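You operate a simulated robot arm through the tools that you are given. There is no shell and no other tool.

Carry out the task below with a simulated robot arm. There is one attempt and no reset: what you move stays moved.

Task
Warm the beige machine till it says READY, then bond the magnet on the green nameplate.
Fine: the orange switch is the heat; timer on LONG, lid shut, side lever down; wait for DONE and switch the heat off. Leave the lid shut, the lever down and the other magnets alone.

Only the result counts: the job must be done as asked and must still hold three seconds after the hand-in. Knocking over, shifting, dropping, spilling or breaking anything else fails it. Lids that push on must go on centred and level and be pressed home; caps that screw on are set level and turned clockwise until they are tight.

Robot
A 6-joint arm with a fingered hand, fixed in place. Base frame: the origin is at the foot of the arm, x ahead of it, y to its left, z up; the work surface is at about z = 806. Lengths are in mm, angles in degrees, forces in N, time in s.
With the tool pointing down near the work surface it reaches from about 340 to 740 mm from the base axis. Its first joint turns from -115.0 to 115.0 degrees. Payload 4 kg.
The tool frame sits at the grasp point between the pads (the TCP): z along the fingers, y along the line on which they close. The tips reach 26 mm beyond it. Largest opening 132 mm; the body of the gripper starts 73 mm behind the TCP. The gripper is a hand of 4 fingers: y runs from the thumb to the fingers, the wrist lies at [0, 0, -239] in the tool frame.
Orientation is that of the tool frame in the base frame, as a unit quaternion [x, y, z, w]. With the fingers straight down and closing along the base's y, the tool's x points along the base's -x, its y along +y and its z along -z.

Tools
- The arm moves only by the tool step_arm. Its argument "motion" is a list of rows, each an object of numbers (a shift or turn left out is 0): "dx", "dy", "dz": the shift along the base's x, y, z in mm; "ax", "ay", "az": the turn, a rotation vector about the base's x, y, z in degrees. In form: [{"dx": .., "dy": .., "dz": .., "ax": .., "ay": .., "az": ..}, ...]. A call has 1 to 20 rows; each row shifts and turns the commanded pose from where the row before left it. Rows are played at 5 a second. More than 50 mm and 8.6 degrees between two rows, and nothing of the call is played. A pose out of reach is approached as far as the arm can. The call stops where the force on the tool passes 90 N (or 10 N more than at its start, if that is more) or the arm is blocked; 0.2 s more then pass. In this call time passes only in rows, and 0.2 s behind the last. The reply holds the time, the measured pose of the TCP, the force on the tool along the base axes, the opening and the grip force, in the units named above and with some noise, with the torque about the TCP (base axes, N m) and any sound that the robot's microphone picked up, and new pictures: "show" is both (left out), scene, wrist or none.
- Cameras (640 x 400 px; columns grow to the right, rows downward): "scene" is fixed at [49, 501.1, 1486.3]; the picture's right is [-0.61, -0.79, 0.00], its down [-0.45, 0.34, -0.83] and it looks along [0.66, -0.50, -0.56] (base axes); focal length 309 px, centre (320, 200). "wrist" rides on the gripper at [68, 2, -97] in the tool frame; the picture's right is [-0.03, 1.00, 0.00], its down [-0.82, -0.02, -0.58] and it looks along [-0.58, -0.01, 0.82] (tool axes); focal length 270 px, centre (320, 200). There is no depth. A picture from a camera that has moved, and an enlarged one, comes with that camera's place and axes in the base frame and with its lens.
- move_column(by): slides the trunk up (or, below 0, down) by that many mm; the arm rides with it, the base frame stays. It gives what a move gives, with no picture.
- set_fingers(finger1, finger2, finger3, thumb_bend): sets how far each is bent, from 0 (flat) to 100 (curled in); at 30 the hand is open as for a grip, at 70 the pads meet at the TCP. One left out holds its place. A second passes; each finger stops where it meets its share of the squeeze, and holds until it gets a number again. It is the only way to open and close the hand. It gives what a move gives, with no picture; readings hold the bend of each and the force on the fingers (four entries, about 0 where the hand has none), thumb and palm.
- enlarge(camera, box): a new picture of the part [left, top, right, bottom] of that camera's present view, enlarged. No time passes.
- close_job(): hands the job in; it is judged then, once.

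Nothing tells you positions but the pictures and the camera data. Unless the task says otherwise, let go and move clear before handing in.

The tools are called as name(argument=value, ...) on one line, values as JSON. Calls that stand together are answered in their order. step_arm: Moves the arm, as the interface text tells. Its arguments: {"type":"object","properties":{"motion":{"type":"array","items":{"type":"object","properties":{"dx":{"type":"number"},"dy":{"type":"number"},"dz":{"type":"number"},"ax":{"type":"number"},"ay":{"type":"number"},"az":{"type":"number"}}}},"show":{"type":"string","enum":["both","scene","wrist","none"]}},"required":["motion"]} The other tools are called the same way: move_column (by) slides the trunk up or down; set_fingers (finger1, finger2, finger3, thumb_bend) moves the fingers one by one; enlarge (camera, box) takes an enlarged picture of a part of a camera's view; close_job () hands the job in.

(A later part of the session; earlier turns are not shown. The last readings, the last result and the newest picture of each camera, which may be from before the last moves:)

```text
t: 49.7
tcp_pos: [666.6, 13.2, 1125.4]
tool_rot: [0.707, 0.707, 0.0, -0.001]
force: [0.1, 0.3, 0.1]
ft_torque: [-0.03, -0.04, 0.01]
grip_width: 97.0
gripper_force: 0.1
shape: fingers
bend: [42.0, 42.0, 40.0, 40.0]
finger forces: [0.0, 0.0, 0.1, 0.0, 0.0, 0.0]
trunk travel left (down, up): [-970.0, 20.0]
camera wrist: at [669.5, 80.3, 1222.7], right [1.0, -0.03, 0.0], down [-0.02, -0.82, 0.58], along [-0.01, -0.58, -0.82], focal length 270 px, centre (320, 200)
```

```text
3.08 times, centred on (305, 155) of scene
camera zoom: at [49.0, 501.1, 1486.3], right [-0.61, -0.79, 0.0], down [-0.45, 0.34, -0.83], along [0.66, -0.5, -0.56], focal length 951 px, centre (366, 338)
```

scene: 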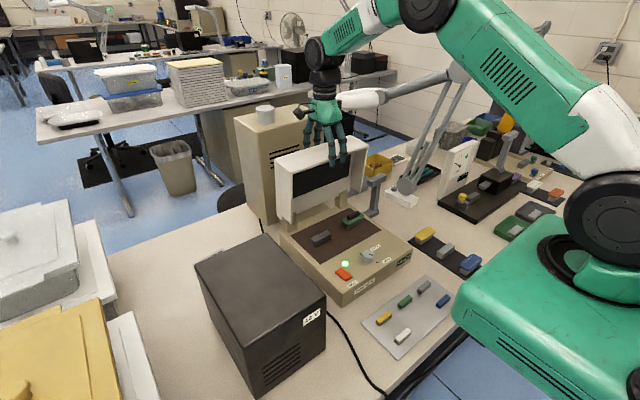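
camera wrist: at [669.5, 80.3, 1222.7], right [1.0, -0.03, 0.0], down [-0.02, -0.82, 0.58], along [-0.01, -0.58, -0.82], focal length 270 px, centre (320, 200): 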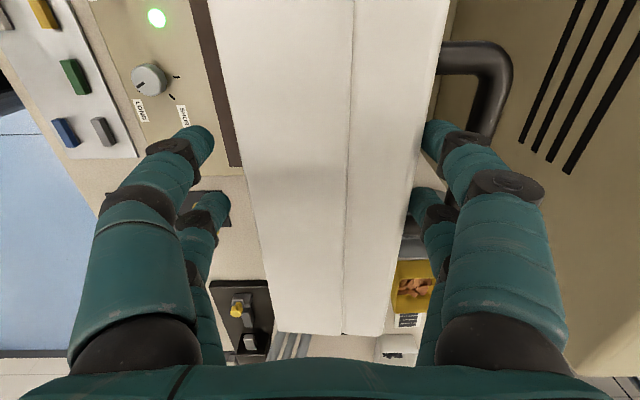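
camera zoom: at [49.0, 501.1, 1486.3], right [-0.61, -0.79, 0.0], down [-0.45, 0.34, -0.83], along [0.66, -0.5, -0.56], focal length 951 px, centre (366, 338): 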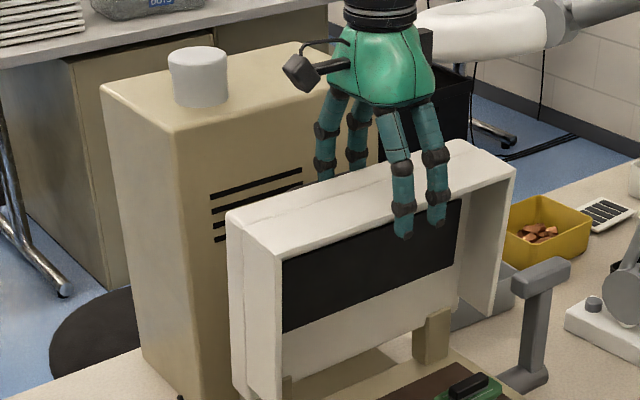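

The lid is about upright and staying with the hand. I'll continue, dropping slightly so the front fingers stay ready to catch it.

step_arm(motion=[{"dx": -5}, {"dx": -5, "dz": -1}, {"dx": -5, "dz": -1}, {"dx": -5, "dz": -1}, {"dx": 0}, {"dx": 0}])

enlarge(camera="scene", box=[240, 90, 370, 220])

```text
t: 51.1
tcp_pos: [647.1, 11.5, 1123.3]
tool_rot: [0.707, 0.708, 0.0, 0.0]
force: [-2.0, 0.5, 1.0]
ft_torque: [0.0, -0.03, 0.0]
grip_width: 95.9
gripper_force: 0.9
shape: fingers
bend: [42.0, 43.0, 40.0, 40.0]
finger forces: [0.6, 0.8, 0.1, 0.0, 0.1, 0.0]
trunk travel left (down, up): [-970.0, 20.0]
camera wrist: at [649.4, 80.0, 1219.6], right [1.0, -0.03, 0.0], down [-0.02, -0.82, 0.58], along [-0.01, -0.58, -0.82], focal length 270 px, centre (320, 200)
```

scene: 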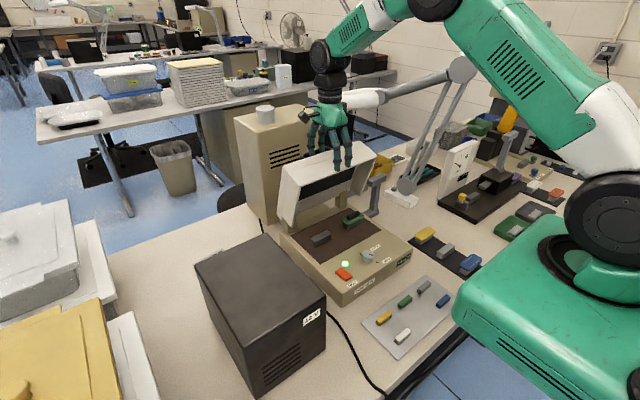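
wrist: 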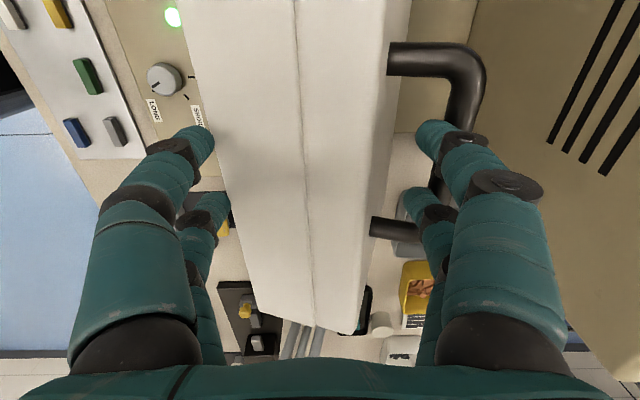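

```text
3.08 times, centred on (305, 155) of scene
camera zoom: at [49.0, 501.1, 1486.3], right [-0.61, -0.79, 0.0], down [-0.45, 0.34, -0.83], along [0.66, -0.5, -0.56], focal length 951 px, centre (366, 338)
```

zoom: 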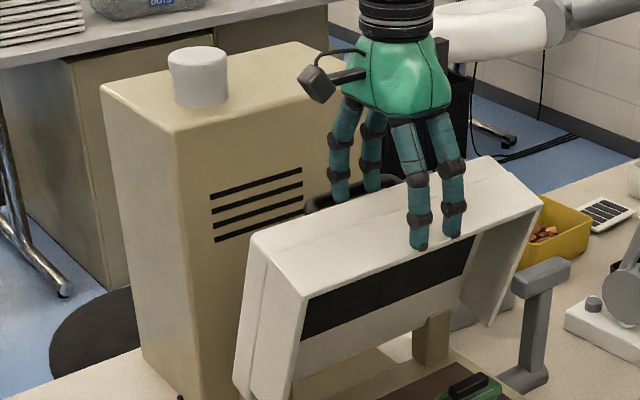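

The lid tipped forward about 18° and the rear fingers caught it inside the handle loop, at only 2 N, so I can lower it by the handle. First I'll drop the hand about 14 mm so the fingers hook more securely in front of the bar.

step_arm(motion=[{"dz": -5}, {"dz": -5}, {"dz": -4}, {"dz": 0}])

enlarge(camera="scene", box=[240, 90, 370, 220])

enlarge(camera="wrist", box=[340, 20, 560, 220])

```text
t: 52.1
tcp_pos: [645.6, 11.8, 1111.1]
tool_rot: [0.707, 0.707, 0.001, 0.001]
force: [-10.8, -1.7, 19.2]
ft_torque: [0.02, 0.68, 0.03]
grip_width: 94.9
gripper_force: 11.0
shape: fingers
bend: [45.0, 46.0, 39.0, 39.0]
finger forces: [4.3, 4.6, 5.3, 0.0, 7.3, 0.0]
trunk travel left (down, up): [-970.0, 20.0]
camera wrist: at [646.8, 79.2, 1208.1], right [1.0, -0.03, 0.0], down [-0.02, -0.82, 0.58], along [-0.01, -0.58, -0.82], focal length 270 px, centre (320, 200)
```

scene: 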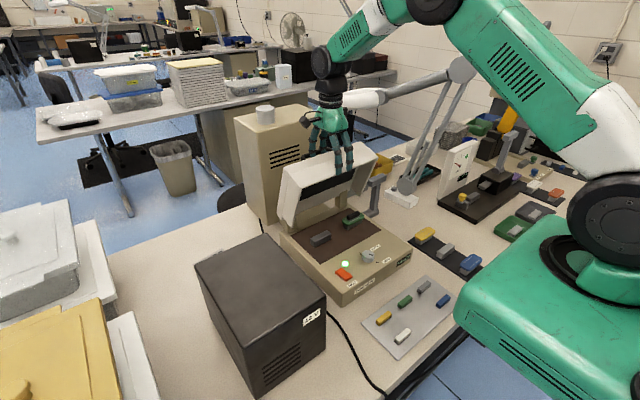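
wrist: 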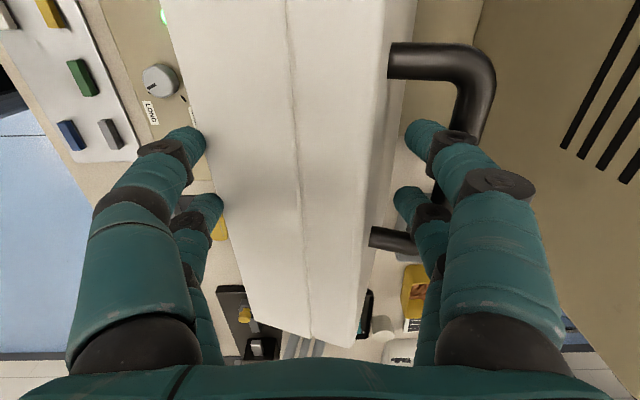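

```text
3.08 times, centred on (305, 155) of scene
camera zoom: at [49.0, 501.1, 1486.3], right [-0.61, -0.79, 0.0], down [-0.45, 0.34, -0.83], along [0.66, -0.5, -0.56], focal length 951 px, centre (366, 338)
```

zoom: 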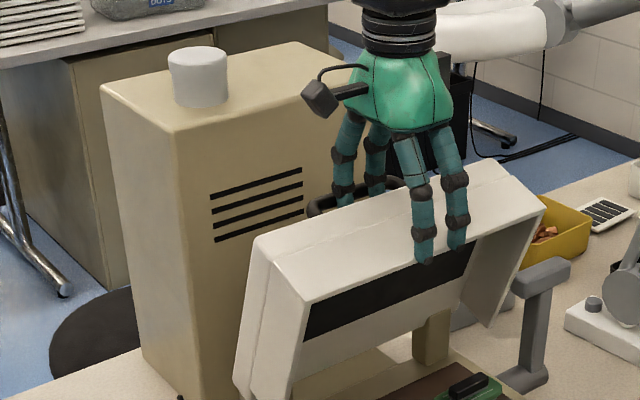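

```text
2.00 times, centred on (450, 120) of wrist
camera zoom: at [646.8, 79.2, 1208.1], right [1.0, -0.03, 0.0], down [-0.02, -0.82, 0.58], along [-0.01, -0.58, -0.82], focal length 541 px, centre (60, 360)
```

zoom: 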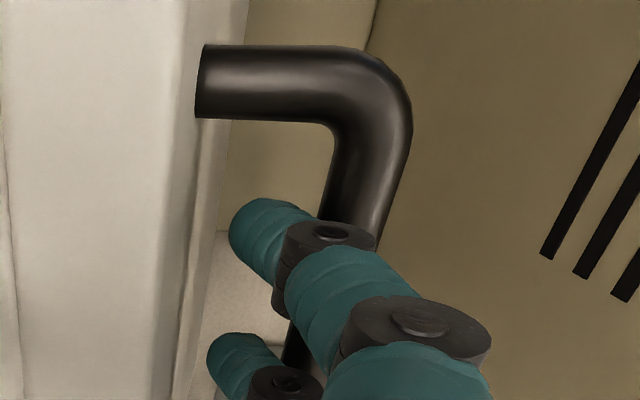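

The front fingers are now squeezing the front rim while the rear ones hold the bar, so the hand is wedged at about 20 N. I'll open the front fingers so the bar alone carries the lid.

set_fingers(finger3=28, thumb_bend=28)

enlarge(camera="wrist", box=[0, 0, 640, 400])

enlarge(camera="scene", box=[240, 90, 370, 220])

```text
t: 53.1
tcp_pos: [646.7, 10.9, 1108.5]
tool_rot: [0.707, 0.707, 0.0, 0.0]
force: [-0.6, 0.8, 0.3]
ft_torque: [0.0, 0.0, -0.01]
grip_width: 114.2
gripper_force: 1.1
shape: fingers
bend: [42.0, 43.0, 28.0, 28.0]
finger forces: [0.4, 0.8, 0.0, 0.1, 0.1, 0.0]
trunk travel left (down, up): [-970.0, 20.0]
```

```text
1.00 times, centred on (320, 200) of wrist (not enlarged: the box is as wide or as high as the picture)
camera zoom: at [649.7, 79.5, 1205.4], right [1.0, -0.03, 0.0], down [-0.02, -0.82, 0.58], along [-0.01, -0.58, -0.82], focal length 270 px, centre (320, 200)
```

zoom: 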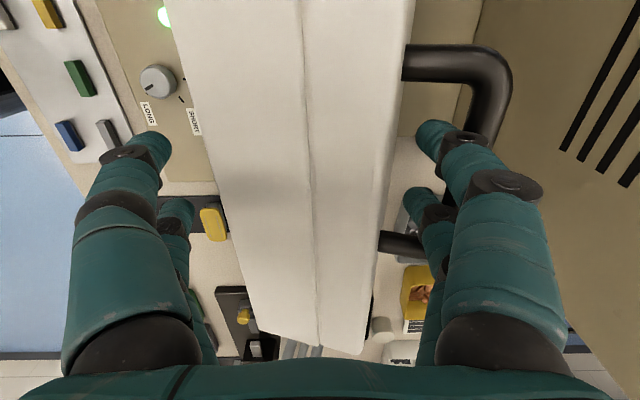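

```text
3.08 times, centred on (305, 155) of scene
camera zoom: at [49.0, 501.1, 1486.3], right [-0.61, -0.79, 0.0], down [-0.45, 0.34, -0.83], along [0.66, -0.5, -0.56], focal length 951 px, centre (366, 338)
```

zoom: 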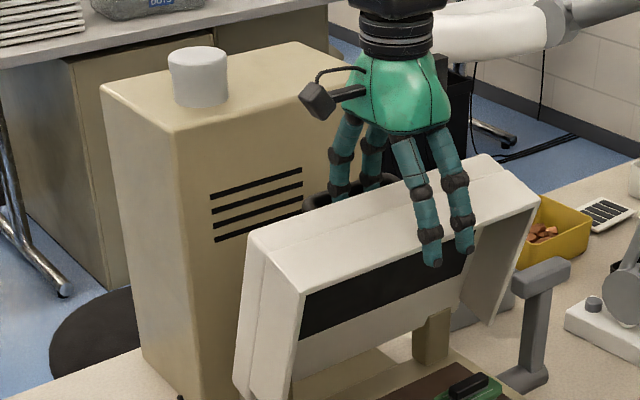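

The handle alone now holds the lid at about 1 N. I'll lower it along the handle's arc about the hinge, starting toward roughly 30° and watching forces.

step_arm(motion=[{"dx": -8, "dz": -0.3}, {"dx": -8, "dz": -0.5}, {"dx": -8, "dz": -0.7}, {"dx": -8, "dz": -1}, {"dx": -8, "dz": -1.5}, {"dx": 0}])

enlarge(camera="scene", box=[240, 90, 370, 220])

```text
t: 54.5
tcp_pos: [609.0, 11.0, 1105.8]
tool_rot: [0.707, 0.708, 0.0, 0.0]
force: [-1.1, -0.9, -0.6]
ft_torque: [0.0, 0.02, -0.01]
grip_width: 114.4
gripper_force: 0.6
shape: fingers
bend: [42.0, 43.0, 28.0, 28.0]
finger forces: [0.6, 0.7, 0.1, 0.0, 0.0, 0.0]
trunk travel left (down, up): [-970.0, 20.0]
camera wrist: at [610.9, 79.6, 1201.6], right [1.0, -0.03, 0.0], down [-0.02, -0.82, 0.58], along [-0.01, -0.58, -0.82], focal length 270 px, centre (320, 200)
```

scene: 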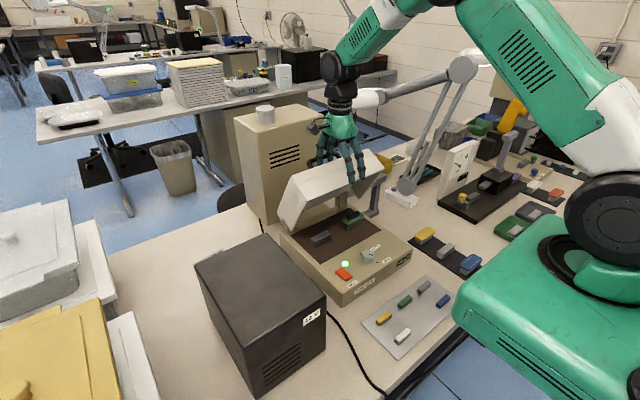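
wrist: 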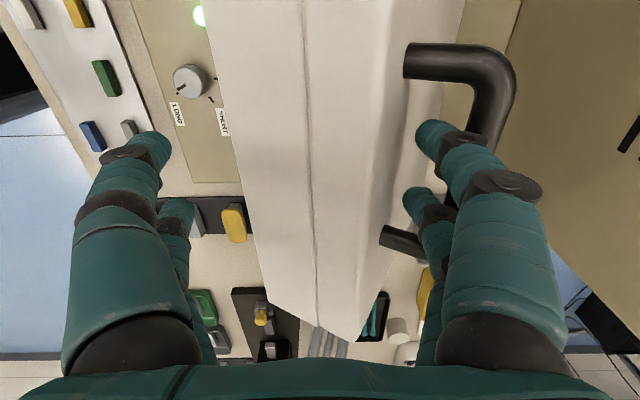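

```text
3.08 times, centred on (305, 155) of scene
camera zoom: at [49.0, 501.1, 1486.3], right [-0.61, -0.79, 0.0], down [-0.45, 0.34, -0.83], along [0.66, -0.5, -0.56], focal length 951 px, centre (366, 338)
```

zoom: 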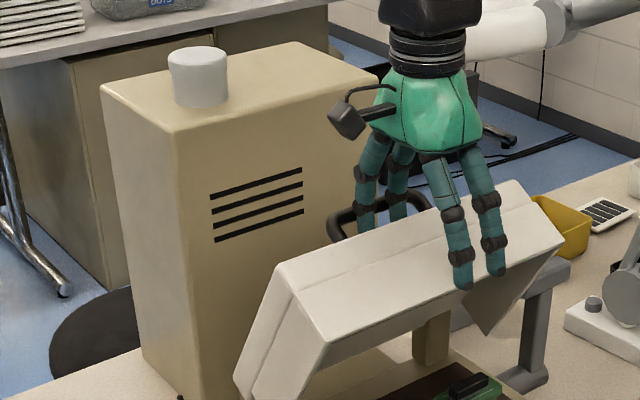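

The lid is following smoothly at about 30°, with under 2 N. Continuing along the arc toward 50°.

step_arm(motion=[{"dx": -8, "dz": -1.7}, {"dx": -8, "dz": -2}, {"dx": -8, "dz": -2.3}, {"dx": -8, "dz": -2.7}, {"dx": -8, "dz": -3}, {"dx": -7.5, "dz": -3.2}, {"dx": -7.5, "dz": -3.5}, {"dx": -7.5, "dz": -3.8}, {"dx": 0}])

enlarge(camera="scene", box=[240, 100, 400, 240])

```text
t: 56.5
tcp_pos: [544.1, 10.5, 1082.1]
tool_rot: [0.707, 0.707, 0.0, 0.0]
force: [-2.6, -0.1, -0.9]
ft_torque: [-0.01, 0.07, -0.07]
grip_width: 112.7
gripper_force: 1.2
shape: fingers
bend: [43.0, 44.0, 28.0, 28.0]
finger forces: [1.4, 1.5, 0.1, 0.0, 0.1, 0.1]
trunk travel left (down, up): [-970.0, 20.0]
camera wrist: at [547.1, 79.8, 1178.7], right [1.0, -0.03, 0.0], down [-0.02, -0.82, 0.58], along [-0.02, -0.58, -0.82], focal length 270 px, centre (320, 200)
```

scene: 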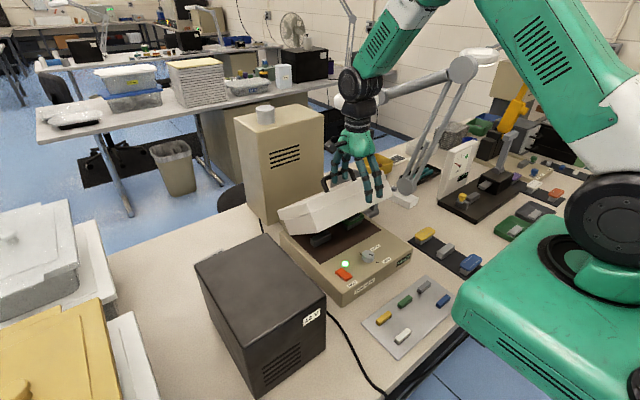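
wrist: 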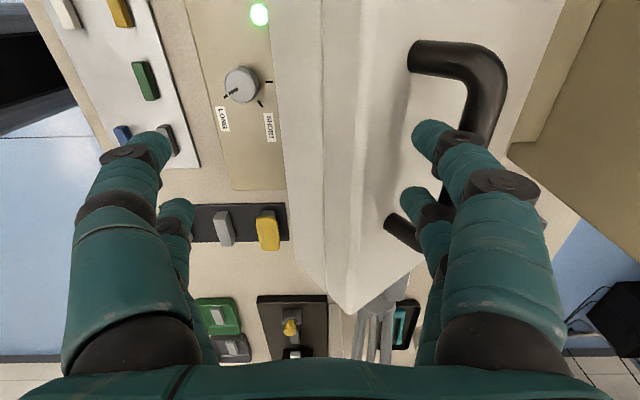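

```text
2.86 times, centred on (320, 170) of scene
camera zoom: at [49.0, 501.1, 1486.3], right [-0.61, -0.79, 0.0], down [-0.45, 0.34, -0.83], along [0.66, -0.5, -0.56], focal length 883 px, centre (320, 286)
```

zoom: 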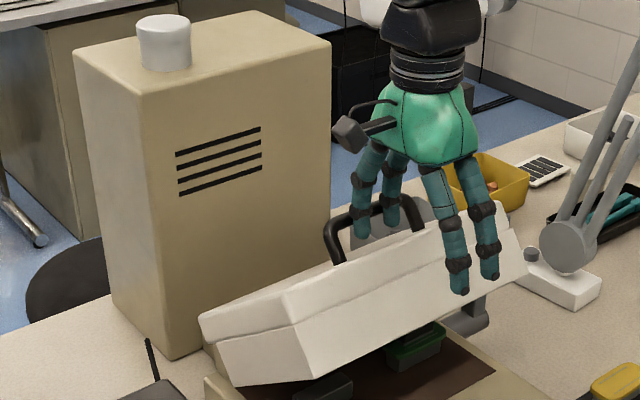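

The lid is now roughly 55–60° over and still held lightly. I'll check how deep the fingertips sit against the bar before going on.

enlarge(camera="wrist", box=[380, 20, 560, 260])

enlarge(camera="scene", box=[310, 150, 370, 200])

```text
1.67 times, centred on (470, 140) of wrist
camera zoom: at [547.1, 79.8, 1178.7], right [1.0, -0.03, 0.0], down [-0.02, -0.82, 0.58], along [-0.02, -0.58, -0.82], focal length 450 px, centre (70, 300)
```

zoom: 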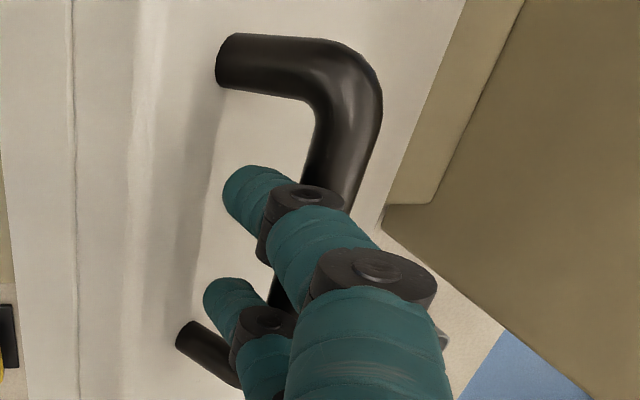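

```text
8.00 times, centred on (340, 175) of scene
camera zoom: at [49.0, 501.1, 1486.3], right [-0.61, -0.79, 0.0], down [-0.45, 0.34, -0.83], along [0.66, -0.5, -0.56], focal length 2473 px, centre (160, 400)
```

zoom: 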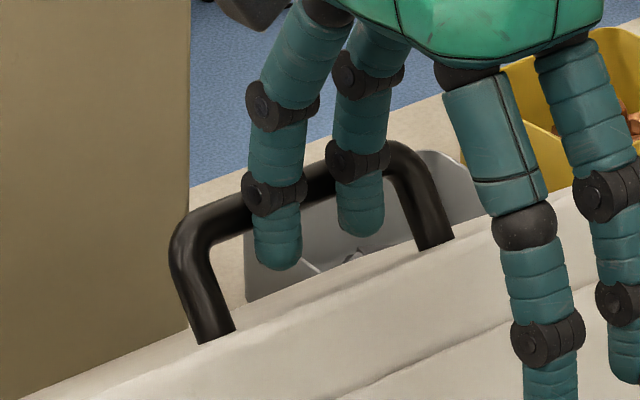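

The two rear fingers are well hooked on the bar, with their tips about 20 mm past it. Continuing down the arc.

step_arm(motion=[{"dx": -7, "dz": -4.3}, {"dx": -7, "dz": -4.6}, {"dx": -6.8, "dz": -4.9}, {"dx": -6.7, "dz": -5.2}, {"dx": -6.2, "dz": -5.5}, {"dx": -6, "dz": -5.8}, {"dx": 0}])

enlarge(camera="scene", box=[260, 130, 400, 250])

```text
t: 58.1
tcp_pos: [506.2, 10.6, 1052.9]
tool_rot: [0.707, 0.707, 0.0, 0.0]
force: [-4.0, 0.7, -0.5]
ft_torque: [-0.04, 0.17, -0.03]
grip_width: 110.6
gripper_force: 2.7
shape: fingers
bend: [45.0, 45.0, 28.0, 28.0]
finger forces: [2.2, 2.2, 0.0, 0.0, 0.0, 0.0]
trunk travel left (down, up): [-970.0, 20.0]
camera wrist: at [508.0, 79.8, 1149.3], right [1.0, -0.03, 0.0], down [-0.02, -0.82, 0.58], along [-0.01, -0.58, -0.82], focal length 270 px, centre (320, 200)
```

scene: 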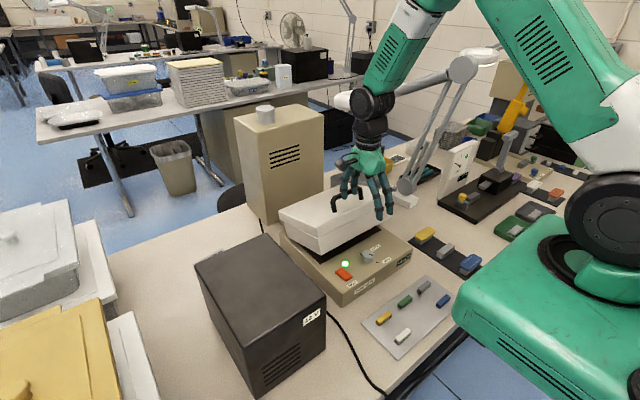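
wrist: 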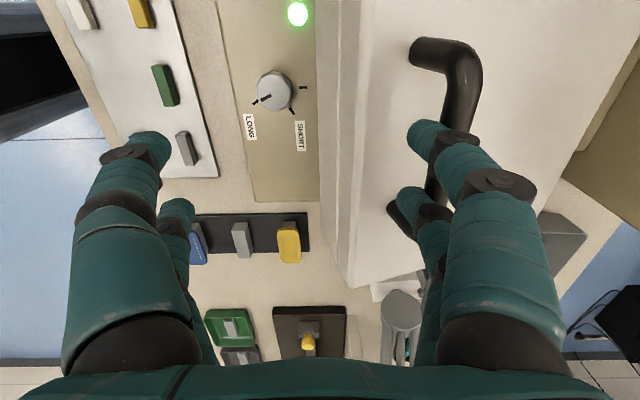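

```text
3.33 times, centred on (330, 190) of scene
camera zoom: at [49.0, 501.1, 1486.3], right [-0.61, -0.79, 0.0], down [-0.45, 0.34, -0.83], along [0.66, -0.5, -0.56], focal length 1031 px, centre (287, 233)
```

zoom: 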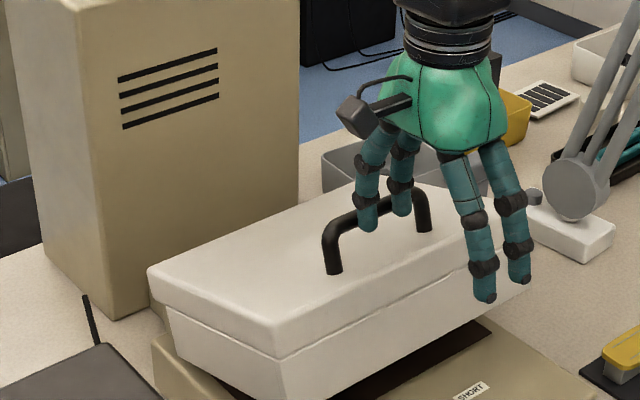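

Nearly closed now, around 75°, with only 4 N on the bar. Continuing gently.

step_arm(motion=[{"dx": -5.5, "dz": -6.2}, {"dx": -5.2, "dz": -6.5}, {"dx": -4.8, "dz": -6.8}, {"dx": -4.5, "dz": -7}, {"dx": 0}])

enlarge(camera="scene", box=[260, 150, 420, 290])

```text
t: 59.3
tcp_pos: [485.3, 10.0, 1027.6]
tool_rot: [0.707, 0.707, 0.0, 0.0]
force: [-0.2, 0.2, 0.4]
ft_torque: [-0.02, 0.02, 0.01]
grip_width: 114.7
gripper_force: 0.0
shape: fingers
bend: [42.0, 42.0, 28.0, 28.0]
finger forces: [0.1, 0.0, 0.0, 0.0, 0.1, 0.1]
trunk travel left (down, up): [-970.0, 20.0]
camera wrist: at [487.9, 79.1, 1124.0], right [1.0, -0.03, 0.0], down [-0.02, -0.82, 0.58], along [-0.01, -0.58, -0.82], focal length 270 px, centre (320, 200)
```

scene: 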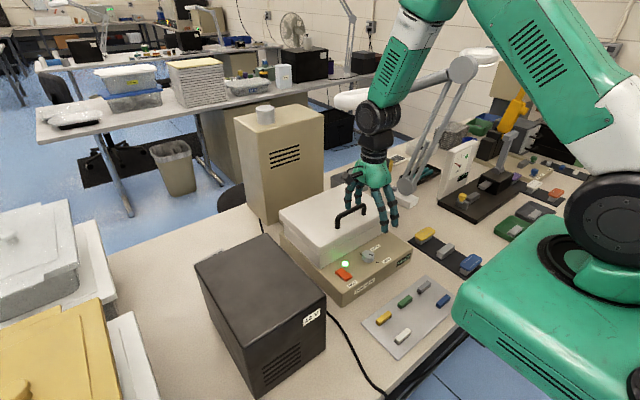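
wrist: 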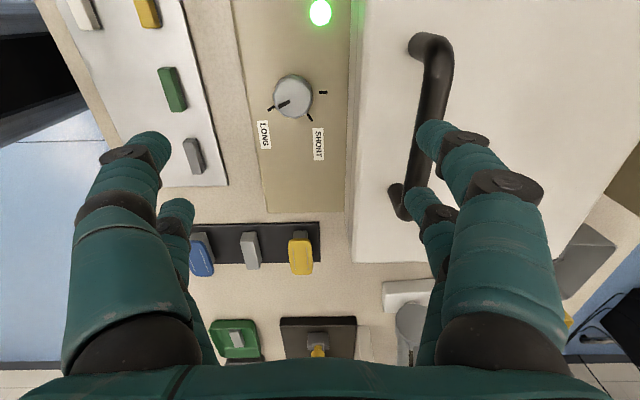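

```text
2.86 times, centred on (340, 220) of scene
camera zoom: at [49.0, 501.1, 1486.3], right [-0.61, -0.79, 0.0], down [-0.45, 0.34, -0.83], along [0.66, -0.5, -0.56], focal length 883 px, centre (263, 143)
```

zoom: 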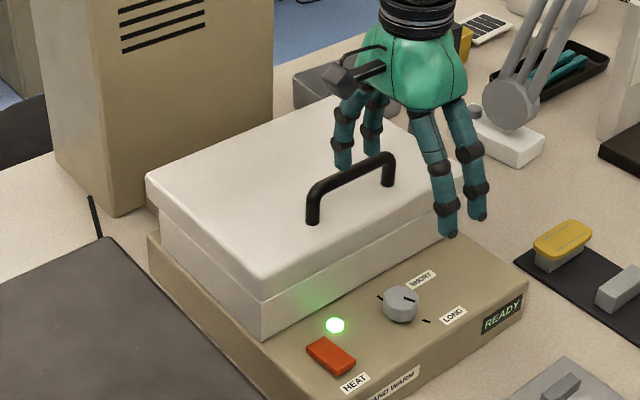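

The lid is down and the last bit dropped free; the display still reads READY. I'll check that it sits fully on the deck, and check the knob.

enlarge(camera="scene", box=[275, 210, 395, 290])

enlarge(camera="wrist", box=[230, 40, 390, 240])

enlarge(camera="scene", box=[330, 150, 430, 230])

```text
5.00 times, centred on (335, 250) of scene
camera zoom: at [49.0, 501.1, 1486.3], right [-0.61, -0.79, 0.0], down [-0.45, 0.34, -0.83], along [0.66, -0.5, -0.56], focal length 1546 px, centre (245, -50)
```

zoom: 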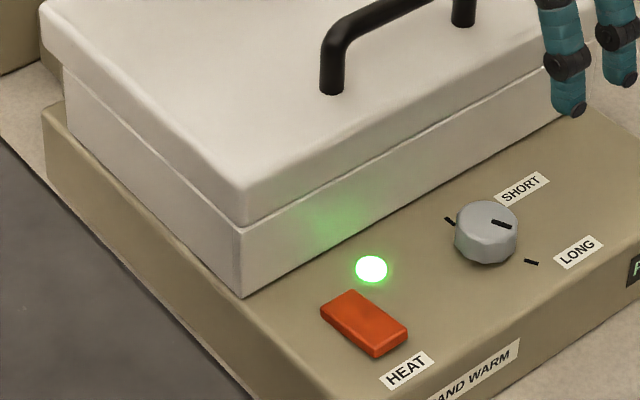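

```text
2.00 times, centred on (310, 140) of wrist
camera zoom: at [487.9, 79.1, 1124.0], right [1.0, -0.03, 0.0], down [-0.02, -0.82, 0.58], along [-0.01, -0.58, -0.82], focal length 541 px, centre (340, 320)
```

zoom: 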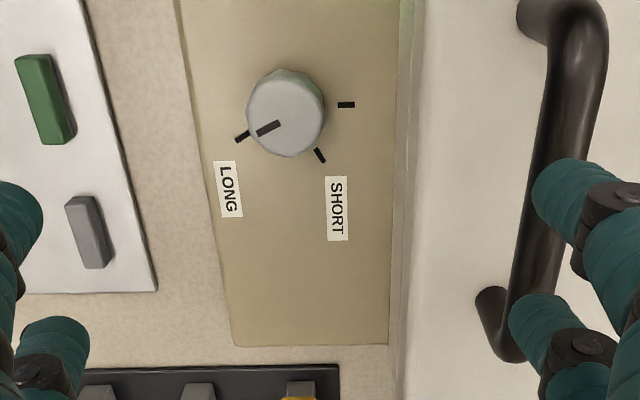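

```text
5.00 times, centred on (380, 190) of scene
camera zoom: at [49.0, 501.1, 1486.3], right [-0.61, -0.79, 0.0], down [-0.45, 0.34, -0.83], along [0.66, -0.5, -0.56], focal length 1546 px, centre (20, 250)
```

zoom: 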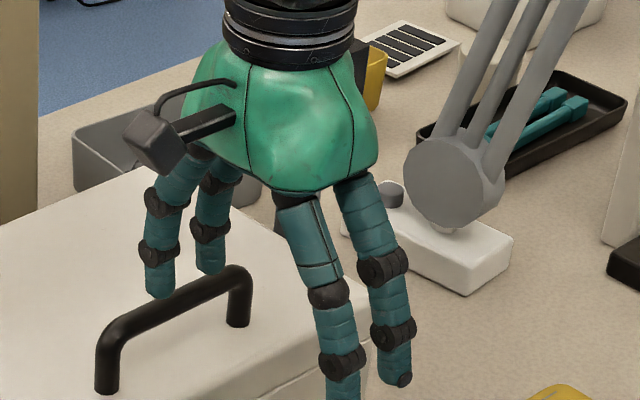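

The lid sits flat on the deck, the timer pointer is on LONG, and the display reads READY. Next is the side lever: upright at about (637, −181), handle at z ≈ 962. I'll rise, open the hand and move above it.

step_arm(motion=[{"dx": -3, "dz": 30}, {"dz": 40}, {"dz": 40}], show="none")

set_fingers(finger1=30, finger2=30, finger3=30, thumb_bend=30)

step_arm(motion=[{"dx": 20, "dy": -40}, {"dx": 20, "dy": -40}, {"dx": 20, "dy": -40}, {"dx": 20, "dy": -40}, {"dx": 15, "dy": -35}, {"dx": 0}])

enlarge(camera="scene", box=[320, 90, 480, 250])

```text
t: 60.1
tcp_pos: [483.8, 10.5, 1135.9]
tool_rot: [0.707, 0.707, 0.0, 0.0]
force: [0.2, -0.6, 0.0]
ft_torque: [-0.02, -0.03, 0.02]
grip_width: 114.8
gripper_force: 0.1
shape: fingers
bend: [42.0, 42.0, 28.0, 28.0]
finger forces: [0.0, 0.0, 0.0, 0.0, 0.0, 0.0]
trunk travel left (down, up): [-970.0, 20.0]
```

```text
t: 61.1
tcp_pos: [484.7, 9.8, 1135.8]
tool_rot: [0.707, 0.708, 0.001, 0.0]
force: [-0.5, 0.1, 0.4]
ft_torque: [0.0, -0.01, 0.01]
grip_width: 132.8
gripper_force: 0.1
shape: fingers
bend: [30.0, 30.0, 30.0, 30.0]
finger forces: [0.0, 0.0, 0.0, 0.1, 0.0, 0.0]
trunk travel left (down, up): [-970.0, 20.0]
```

```text
t: 62.5
tcp_pos: [575.3, -184.2, 1135.2]
tool_rot: [0.707, 0.707, 0.0, -0.001]
force: [-0.2, 0.1, 0.0]
ft_torque: [-0.03, 0.01, -0.01]
grip_width: 132.9
gripper_force: 0.1
shape: fingers
bend: [30.0, 30.0, 30.0, 30.0]
finger forces: [0.0, 0.0, 0.1, 0.1, 0.0, 0.0]
trunk travel left (down, up): [-970.0, 20.0]
camera wrist: at [577.2, -115.5, 1232.1], right [1.0, -0.03, 0.0], down [-0.02, -0.82, 0.58], along [-0.01, -0.58, -0.82], focal length 270 px, centre (320, 200)
```

scene: 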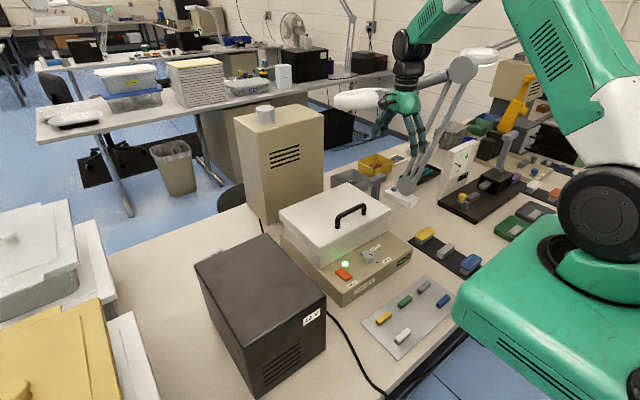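
wrist: 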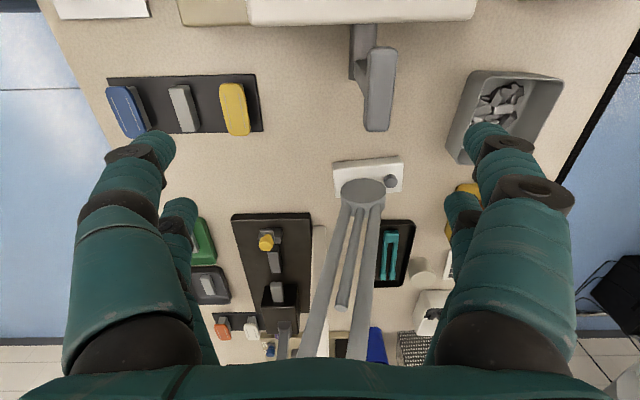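

```text
2.50 times, centred on (400, 170) of scene
camera zoom: at [49.0, 501.1, 1486.3], right [-0.61, -0.79, 0.0], down [-0.45, 0.34, -0.83], along [0.66, -0.5, -0.56], focal length 773 px, centre (120, 275)
```

zoom: 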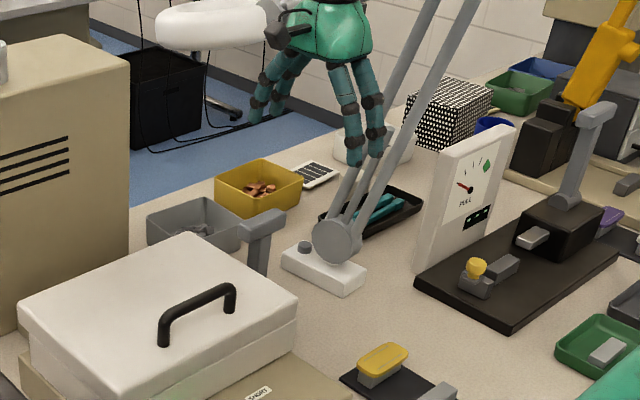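

The lever handle spans about x 617–647, y −216 to −143, with its top at z ≈ 972. I'll put the open hand over it with the far fingers behind the handle, and descend.

step_arm(motion=[{"dx": 13, "dy": 2, "dz": -30}, {"dx": 12, "dy": 2, "dz": -40}, {"dz": -30}, {"dz": -8}, {"dz": 0}])

enlarge(camera="scene", box=[340, 110, 460, 230])

```text
t: 63.7
tcp_pos: [603.2, -178.7, 1027.7]
tool_rot: [0.707, 0.707, 0.0, 0.0]
force: [-0.5, -0.3, 0.2]
ft_torque: [-0.01, 0.05, 0.0]
grip_width: 132.9
gripper_force: 0.1
shape: fingers
bend: [30.0, 30.0, 30.0, 30.0]
finger forces: [0.1, 0.0, 0.1, 0.0, 0.0, 0.0]
trunk travel left (down, up): [-970.0, 20.0]
camera wrist: at [604.3, -110.0, 1124.9], right [1.0, -0.03, 0.0], down [-0.02, -0.82, 0.58], along [-0.01, -0.58, -0.82], focal length 270 px, centre (320, 200)
```

scene: 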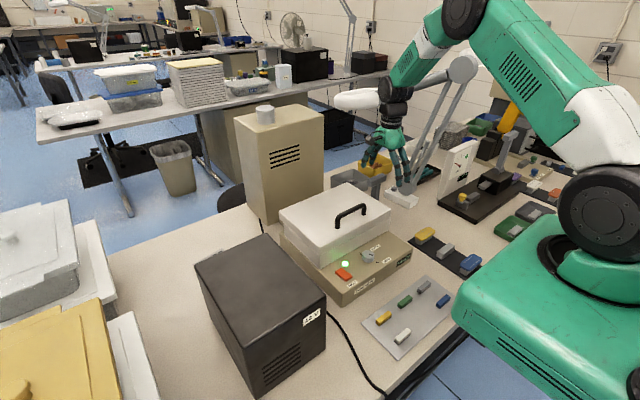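
wrist: 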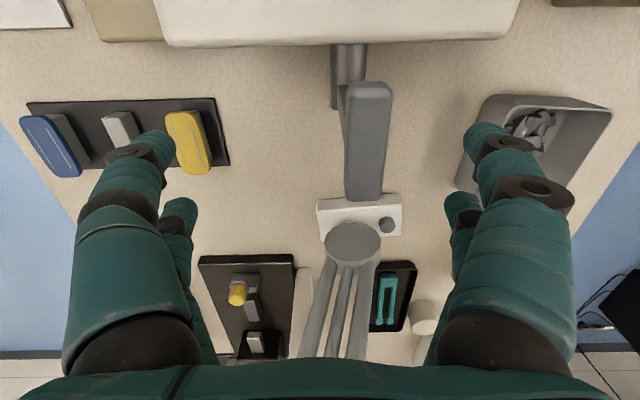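

```text
3.33 times, centred on (400, 170) of scene
camera zoom: at [49.0, 501.1, 1486.3], right [-0.61, -0.79, 0.0], down [-0.45, 0.34, -0.83], along [0.66, -0.5, -0.56], focal length 1031 px, centre (53, 300)
```

zoom: 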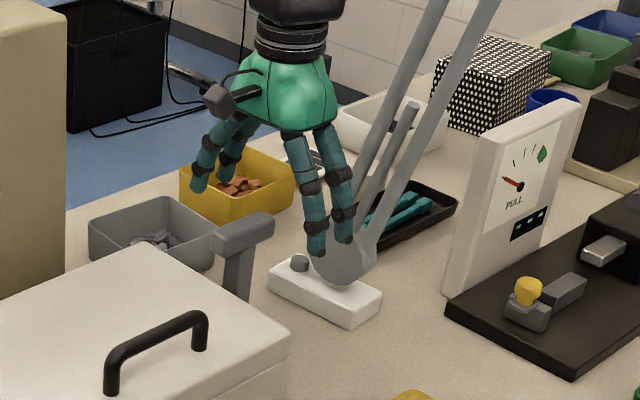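

The handle lies between the finger pairs as intended. I'll lower so the tips reach below the handle's middle, then pull toward the robot.

step_arm(motion=[{"dz": -20}, {"dz": -20}, {"dz": -16}, {"dx": -6}, {"dx": -6}, {"dx": -4}, {"dx": 0}])

enlarge(camera="scene", box=[340, 110, 460, 230])

```text
t: 65.3
tcp_pos: [586.0, -178.2, 971.8]
tool_rot: [0.707, 0.707, 0.0, 0.0]
force: [-0.6, 0.5, 0.9]
ft_torque: [0.0, -0.03, 0.0]
grip_width: 132.7
gripper_force: 0.1
shape: fingers
bend: [30.0, 30.0, 30.0, 30.0]
finger forces: [0.1, 0.1, 0.1, 0.0, 0.1, 0.0]
trunk travel left (down, up): [-970.0, 20.0]
camera wrist: at [587.8, -109.6, 1069.1], right [1.0, -0.03, 0.0], down [-0.02, -0.82, 0.58], along [-0.01, -0.58, -0.82], focal length 270 px, centre (320, 200)
```

scene: 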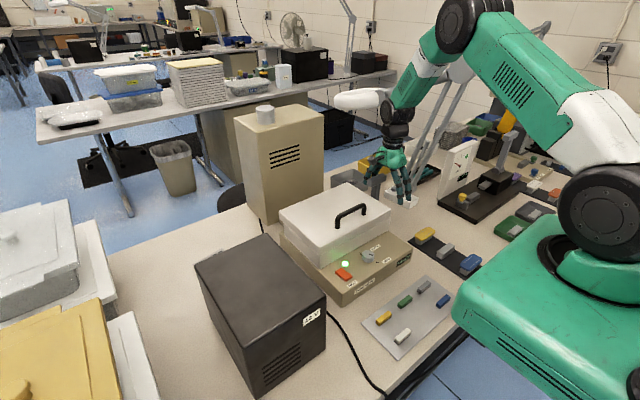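
wrist: 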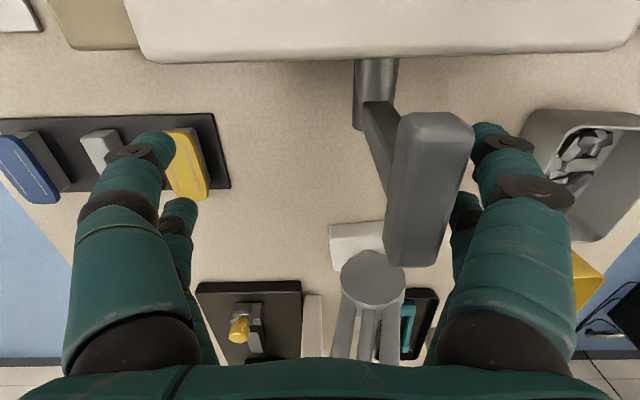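

```text
3.33 times, centred on (400, 170) of scene
camera zoom: at [49.0, 501.1, 1486.3], right [-0.61, -0.79, 0.0], down [-0.45, 0.34, -0.83], along [0.66, -0.5, -0.56], focal length 1031 px, centre (53, 300)
```

zoom: 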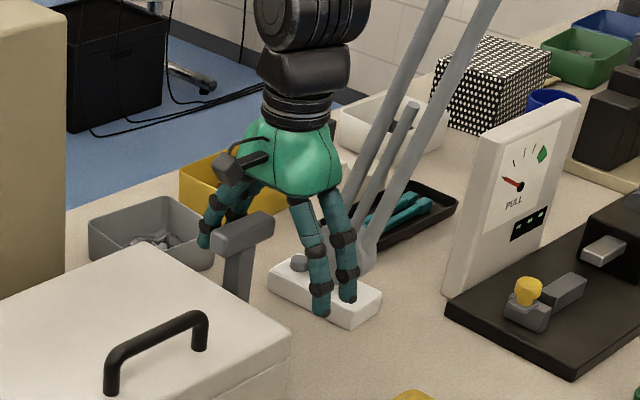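

The rear fingers are right behind the handle. Now I'll pull it forward in small steps and see whether the lever swings this way.

step_arm(motion=[{"dx": -5}, {"dx": -5}, {"dx": -5}, {"dx": -5}, {"dx": 0}])

enlarge(camera="scene", box=[340, 110, 460, 230])

```text
t: 66.5
tcp_pos: [566.1, -178.6, 972.6]
tool_rot: [0.707, 0.707, 0.0, 0.0]
force: [-0.1, 0.5, 0.7]
ft_torque: [-0.02, -0.03, 0.08]
grip_width: 133.8
gripper_force: 0.3
shape: fingers
bend: [29.0, 29.0, 30.0, 30.0]
finger forces: [0.4, 0.5, 0.0, 0.1, 0.1, 0.0]
trunk travel left (down, up): [-970.0, 20.0]
camera wrist: at [568.1, -110.1, 1068.7], right [1.0, -0.03, 0.0], down [-0.02, -0.82, 0.58], along [-0.01, -0.58, -0.82], focal length 270 px, centre (320, 200)
```

scene: 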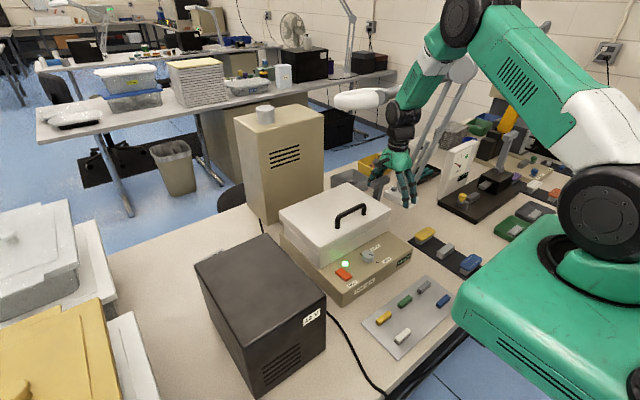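
wrist: 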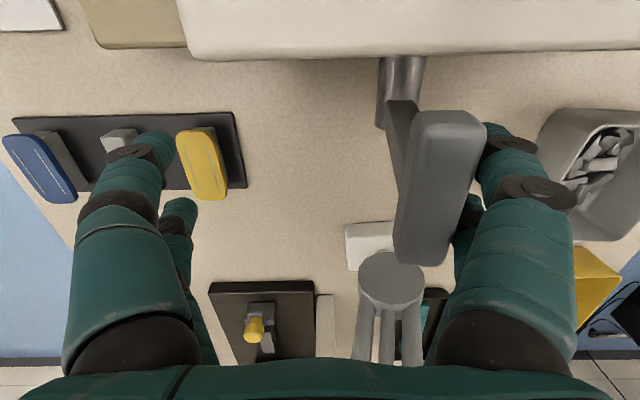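

```text
3.33 times, centred on (400, 170) of scene
camera zoom: at [49.0, 501.1, 1486.3], right [-0.61, -0.79, 0.0], down [-0.45, 0.34, -0.83], along [0.66, -0.5, -0.56], focal length 1031 px, centre (53, 300)
```

zoom: 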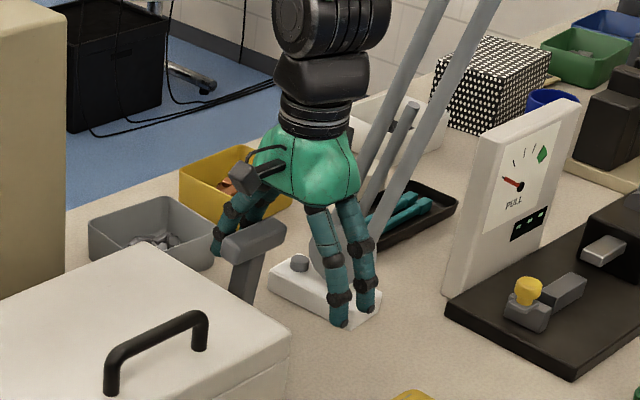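

The lever swings forward easily, so it comes down toward the robot. I'll keep pulling along its arc (pivot near (633, 838), radius about 120).

step_arm(motion=[{"dx": -6, "dz": -0.8}, {"dx": -6, "dz": -1.2}, {"dx": -6, "dz": -1.6}, {"dx": -6, "dz": -2}, {"dx": -6, "dz": -2.4}, {"dx": -6, "dz": -2.8}, {"dx": -5, "dz": -3}, {"dx": 0}])

enlarge(camera="scene", box=[340, 130, 460, 250])

```text
t: 68.3
tcp_pos: [525.6, -180.0, 958.4]
tool_rot: [0.707, 0.707, 0.0, 0.0]
force: [0.3, 0.8, 1.0]
ft_torque: [-0.02, 0.0, 0.0]
grip_width: 134.2
gripper_force: 0.1
shape: fingers
bend: [29.0, 29.0, 30.0, 30.0]
finger forces: [0.3, 0.5, 0.0, 0.0, 0.0, 0.0]
trunk travel left (down, up): [-970.0, 20.0]
camera wrist: at [527.8, -111.4, 1055.0], right [1.0, -0.03, 0.0], down [-0.02, -0.82, 0.58], along [-0.01, -0.58, -0.82], focal length 270 px, centre (320, 200)
```

scene: 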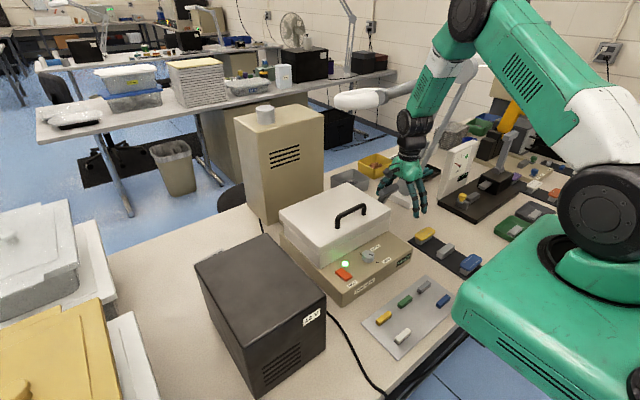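
wrist: 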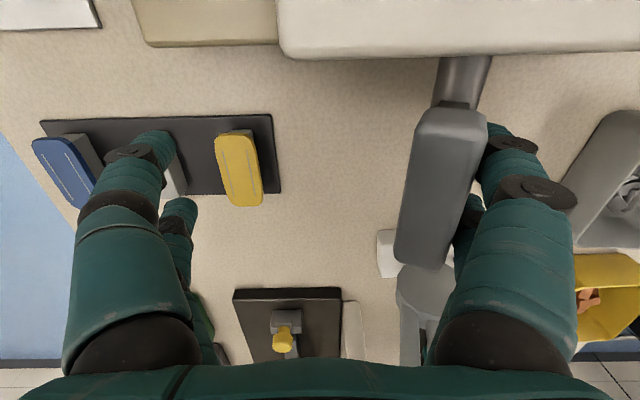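

```text
3.33 times, centred on (400, 190) of scene
camera zoom: at [49.0, 501.1, 1486.3], right [-0.61, -0.79, 0.0], down [-0.45, 0.34, -0.83], along [0.66, -0.5, -0.56], focal length 1031 px, centre (53, 233)
```

zoom: 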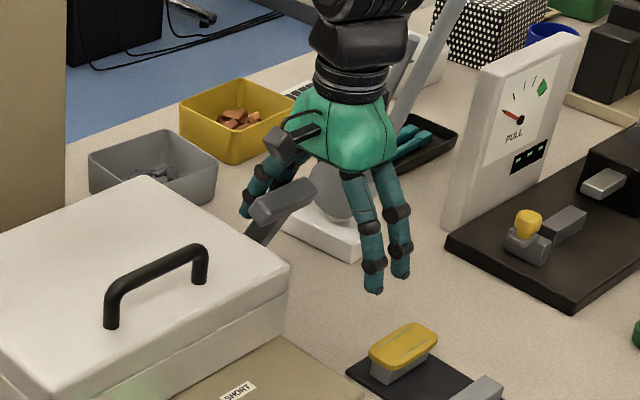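

About 30° down with almost no resistance, and the hand is well clear of the yellow nameplate. Continuing the arc.

step_arm(motion=[{"dx": -6, "dz": -3.5}, {"dx": -6, "dz": -4}, {"dx": -6, "dz": -4.5}, {"dx": -5.5, "dz": -5}, {"dx": -5.5, "dz": -5.5}, {"dx": -5, "dz": -6}, {"dx": -5, "dz": -6}, {"dx": 0}])

enlarge(camera="scene", box=[340, 140, 480, 280])

```text
t: 70.1
tcp_pos: [486.2, -180.2, 923.6]
tool_rot: [0.707, 0.708, 0.0, -0.001]
force: [-0.4, -1.6, 1.0]
ft_torque: [-0.02, -0.02, -0.09]
grip_width: 133.2
gripper_force: 0.9
shape: fingers
bend: [30.0, 29.0, 30.0, 30.0]
finger forces: [0.2, 1.5, 0.0, 0.0, 0.0, 0.1]
trunk travel left (down, up): [-970.0, 20.0]
camera wrist: at [488.7, -111.0, 1019.9], right [1.0, -0.03, 0.0], down [-0.02, -0.82, 0.58], along [-0.02, -0.58, -0.82], focal length 270 px, centre (320, 200)
```

scene: 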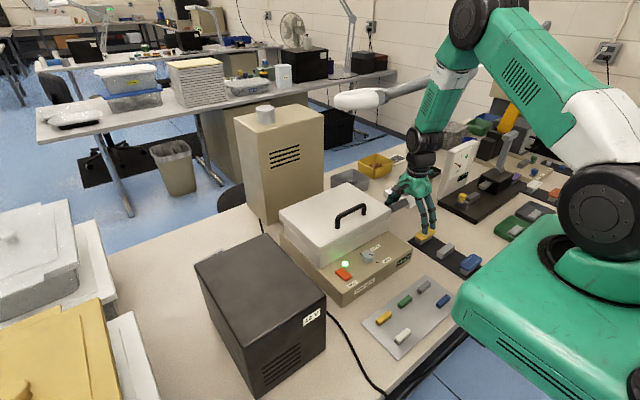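
wrist: 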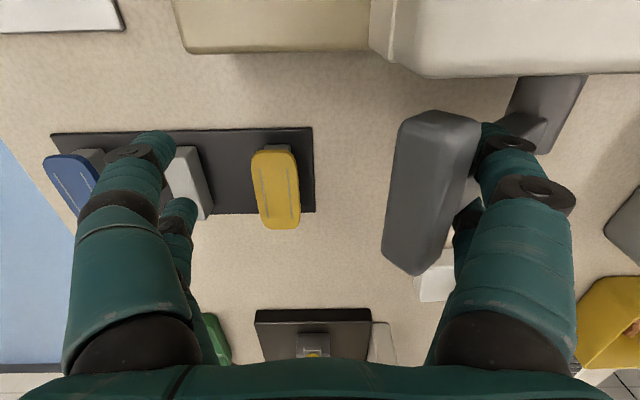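

```text
2.86 times, centred on (410, 210) of scene
camera zoom: at [49.0, 501.1, 1486.3], right [-0.61, -0.79, 0.0], down [-0.45, 0.34, -0.83], along [0.66, -0.5, -0.56], focal length 883 px, centre (63, 171)
```

zoom: 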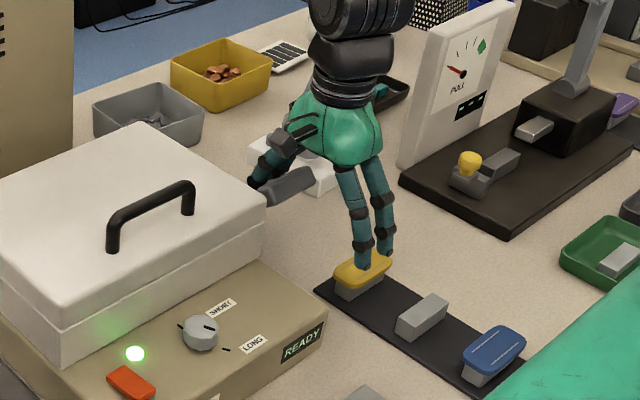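

The lever is at about 50° and holding there. The front fingers are getting close above the yellow nameplate, so I'll go up, close the hand into a fist, and push the handle the rest of the way from above.

step_arm(motion=[{"dx": 4, "dz": 25}, {"dz": 35}, {"dz": 25}], show="none")

set_fingers(finger1=69, finger2=69, finger3=69, thumb_bend=69)

step_arm(motion=[{"dx": 22, "dy": 5}, {"dx": 22, "dy": 3}, {"dx": 0}])

enlarge(camera="scene", box=[340, 130, 480, 270])

```text
t: 70.9
tcp_pos: [489.5, -179.2, 1009.2]
tool_rot: [0.707, 0.707, 0.001, 0.0]
force: [-0.4, -0.1, -1.0]
ft_torque: [0.01, 0.01, -0.06]
grip_width: 133.2
gripper_force: 0.1
shape: fingers
bend: [30.0, 30.0, 30.0, 30.0]
finger forces: [0.0, 0.0, 0.0, 0.1, 0.0, 0.0]
trunk travel left (down, up): [-970.0, 20.0]
```

```text
t: 71.9
tcp_pos: [490.4, -179.6, 1008.7]
tool_rot: [0.707, 0.707, 0.0, -0.001]
force: [0.3, -0.3, 0.3]
ft_torque: [0.04, -0.02, -0.01]
grip_width: 4.6
gripper_force: 0.1
shape: fingers
bend: [69.0, 69.0, 69.0, 69.0]
finger forces: [0.0, 0.1, 0.1, 0.0, 0.0, 0.0]
trunk travel left (down, up): [-970.0, 20.0]
```

```text
t: 72.7
tcp_pos: [535.6, -172.6, 1007.3]
tool_rot: [0.707, 0.707, 0.0, 0.0]
force: [0.1, -0.3, -0.6]
ft_torque: [-0.03, -0.02, 0.0]
grip_width: 4.4
gripper_force: 0.1
shape: fingers
bend: [69.0, 69.0, 69.0, 69.0]
finger forces: [0.0, 0.0, 0.0, 0.1, 0.0, 0.0]
trunk travel left (down, up): [-970.0, 20.0]
camera wrist: at [537.1, -103.5, 1104.5], right [1.0, -0.03, 0.0], down [-0.02, -0.82, 0.58], along [-0.01, -0.58, -0.82], focal length 270 px, centre (320, 200)
```

scene: 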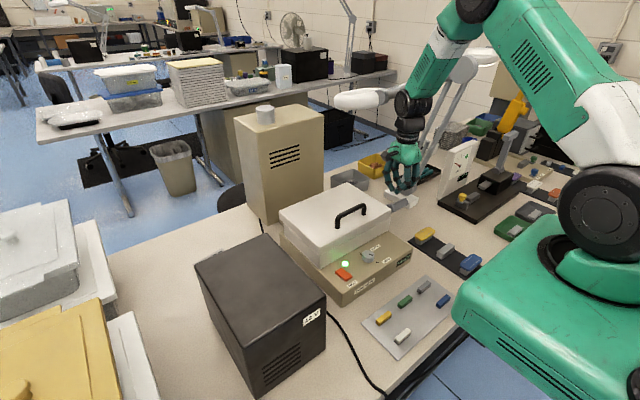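
wrist: 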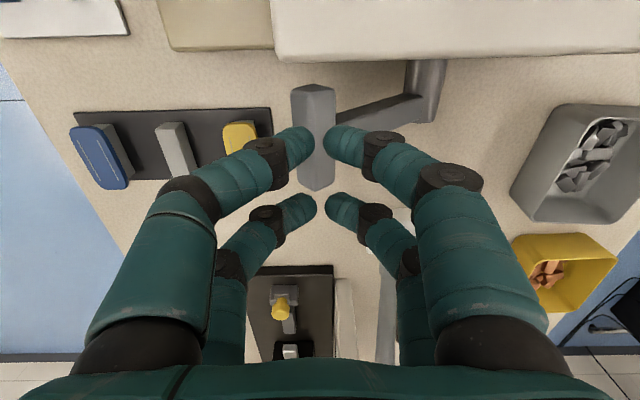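

```text
2.86 times, centred on (410, 200) of scene
camera zoom: at [49.0, 501.1, 1486.3], right [-0.61, -0.79, 0.0], down [-0.45, 0.34, -0.83], along [0.66, -0.5, -0.56], focal length 883 px, centre (63, 200)
```

zoom: 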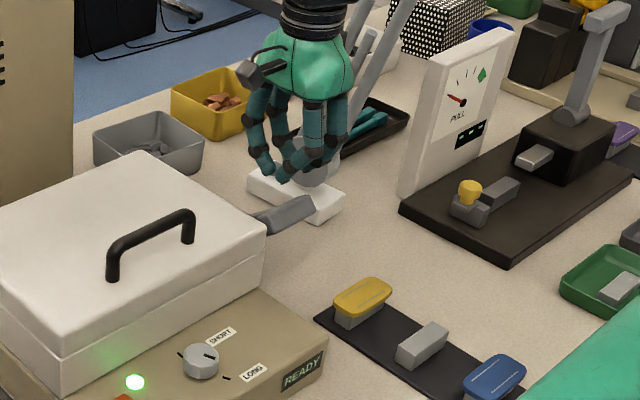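

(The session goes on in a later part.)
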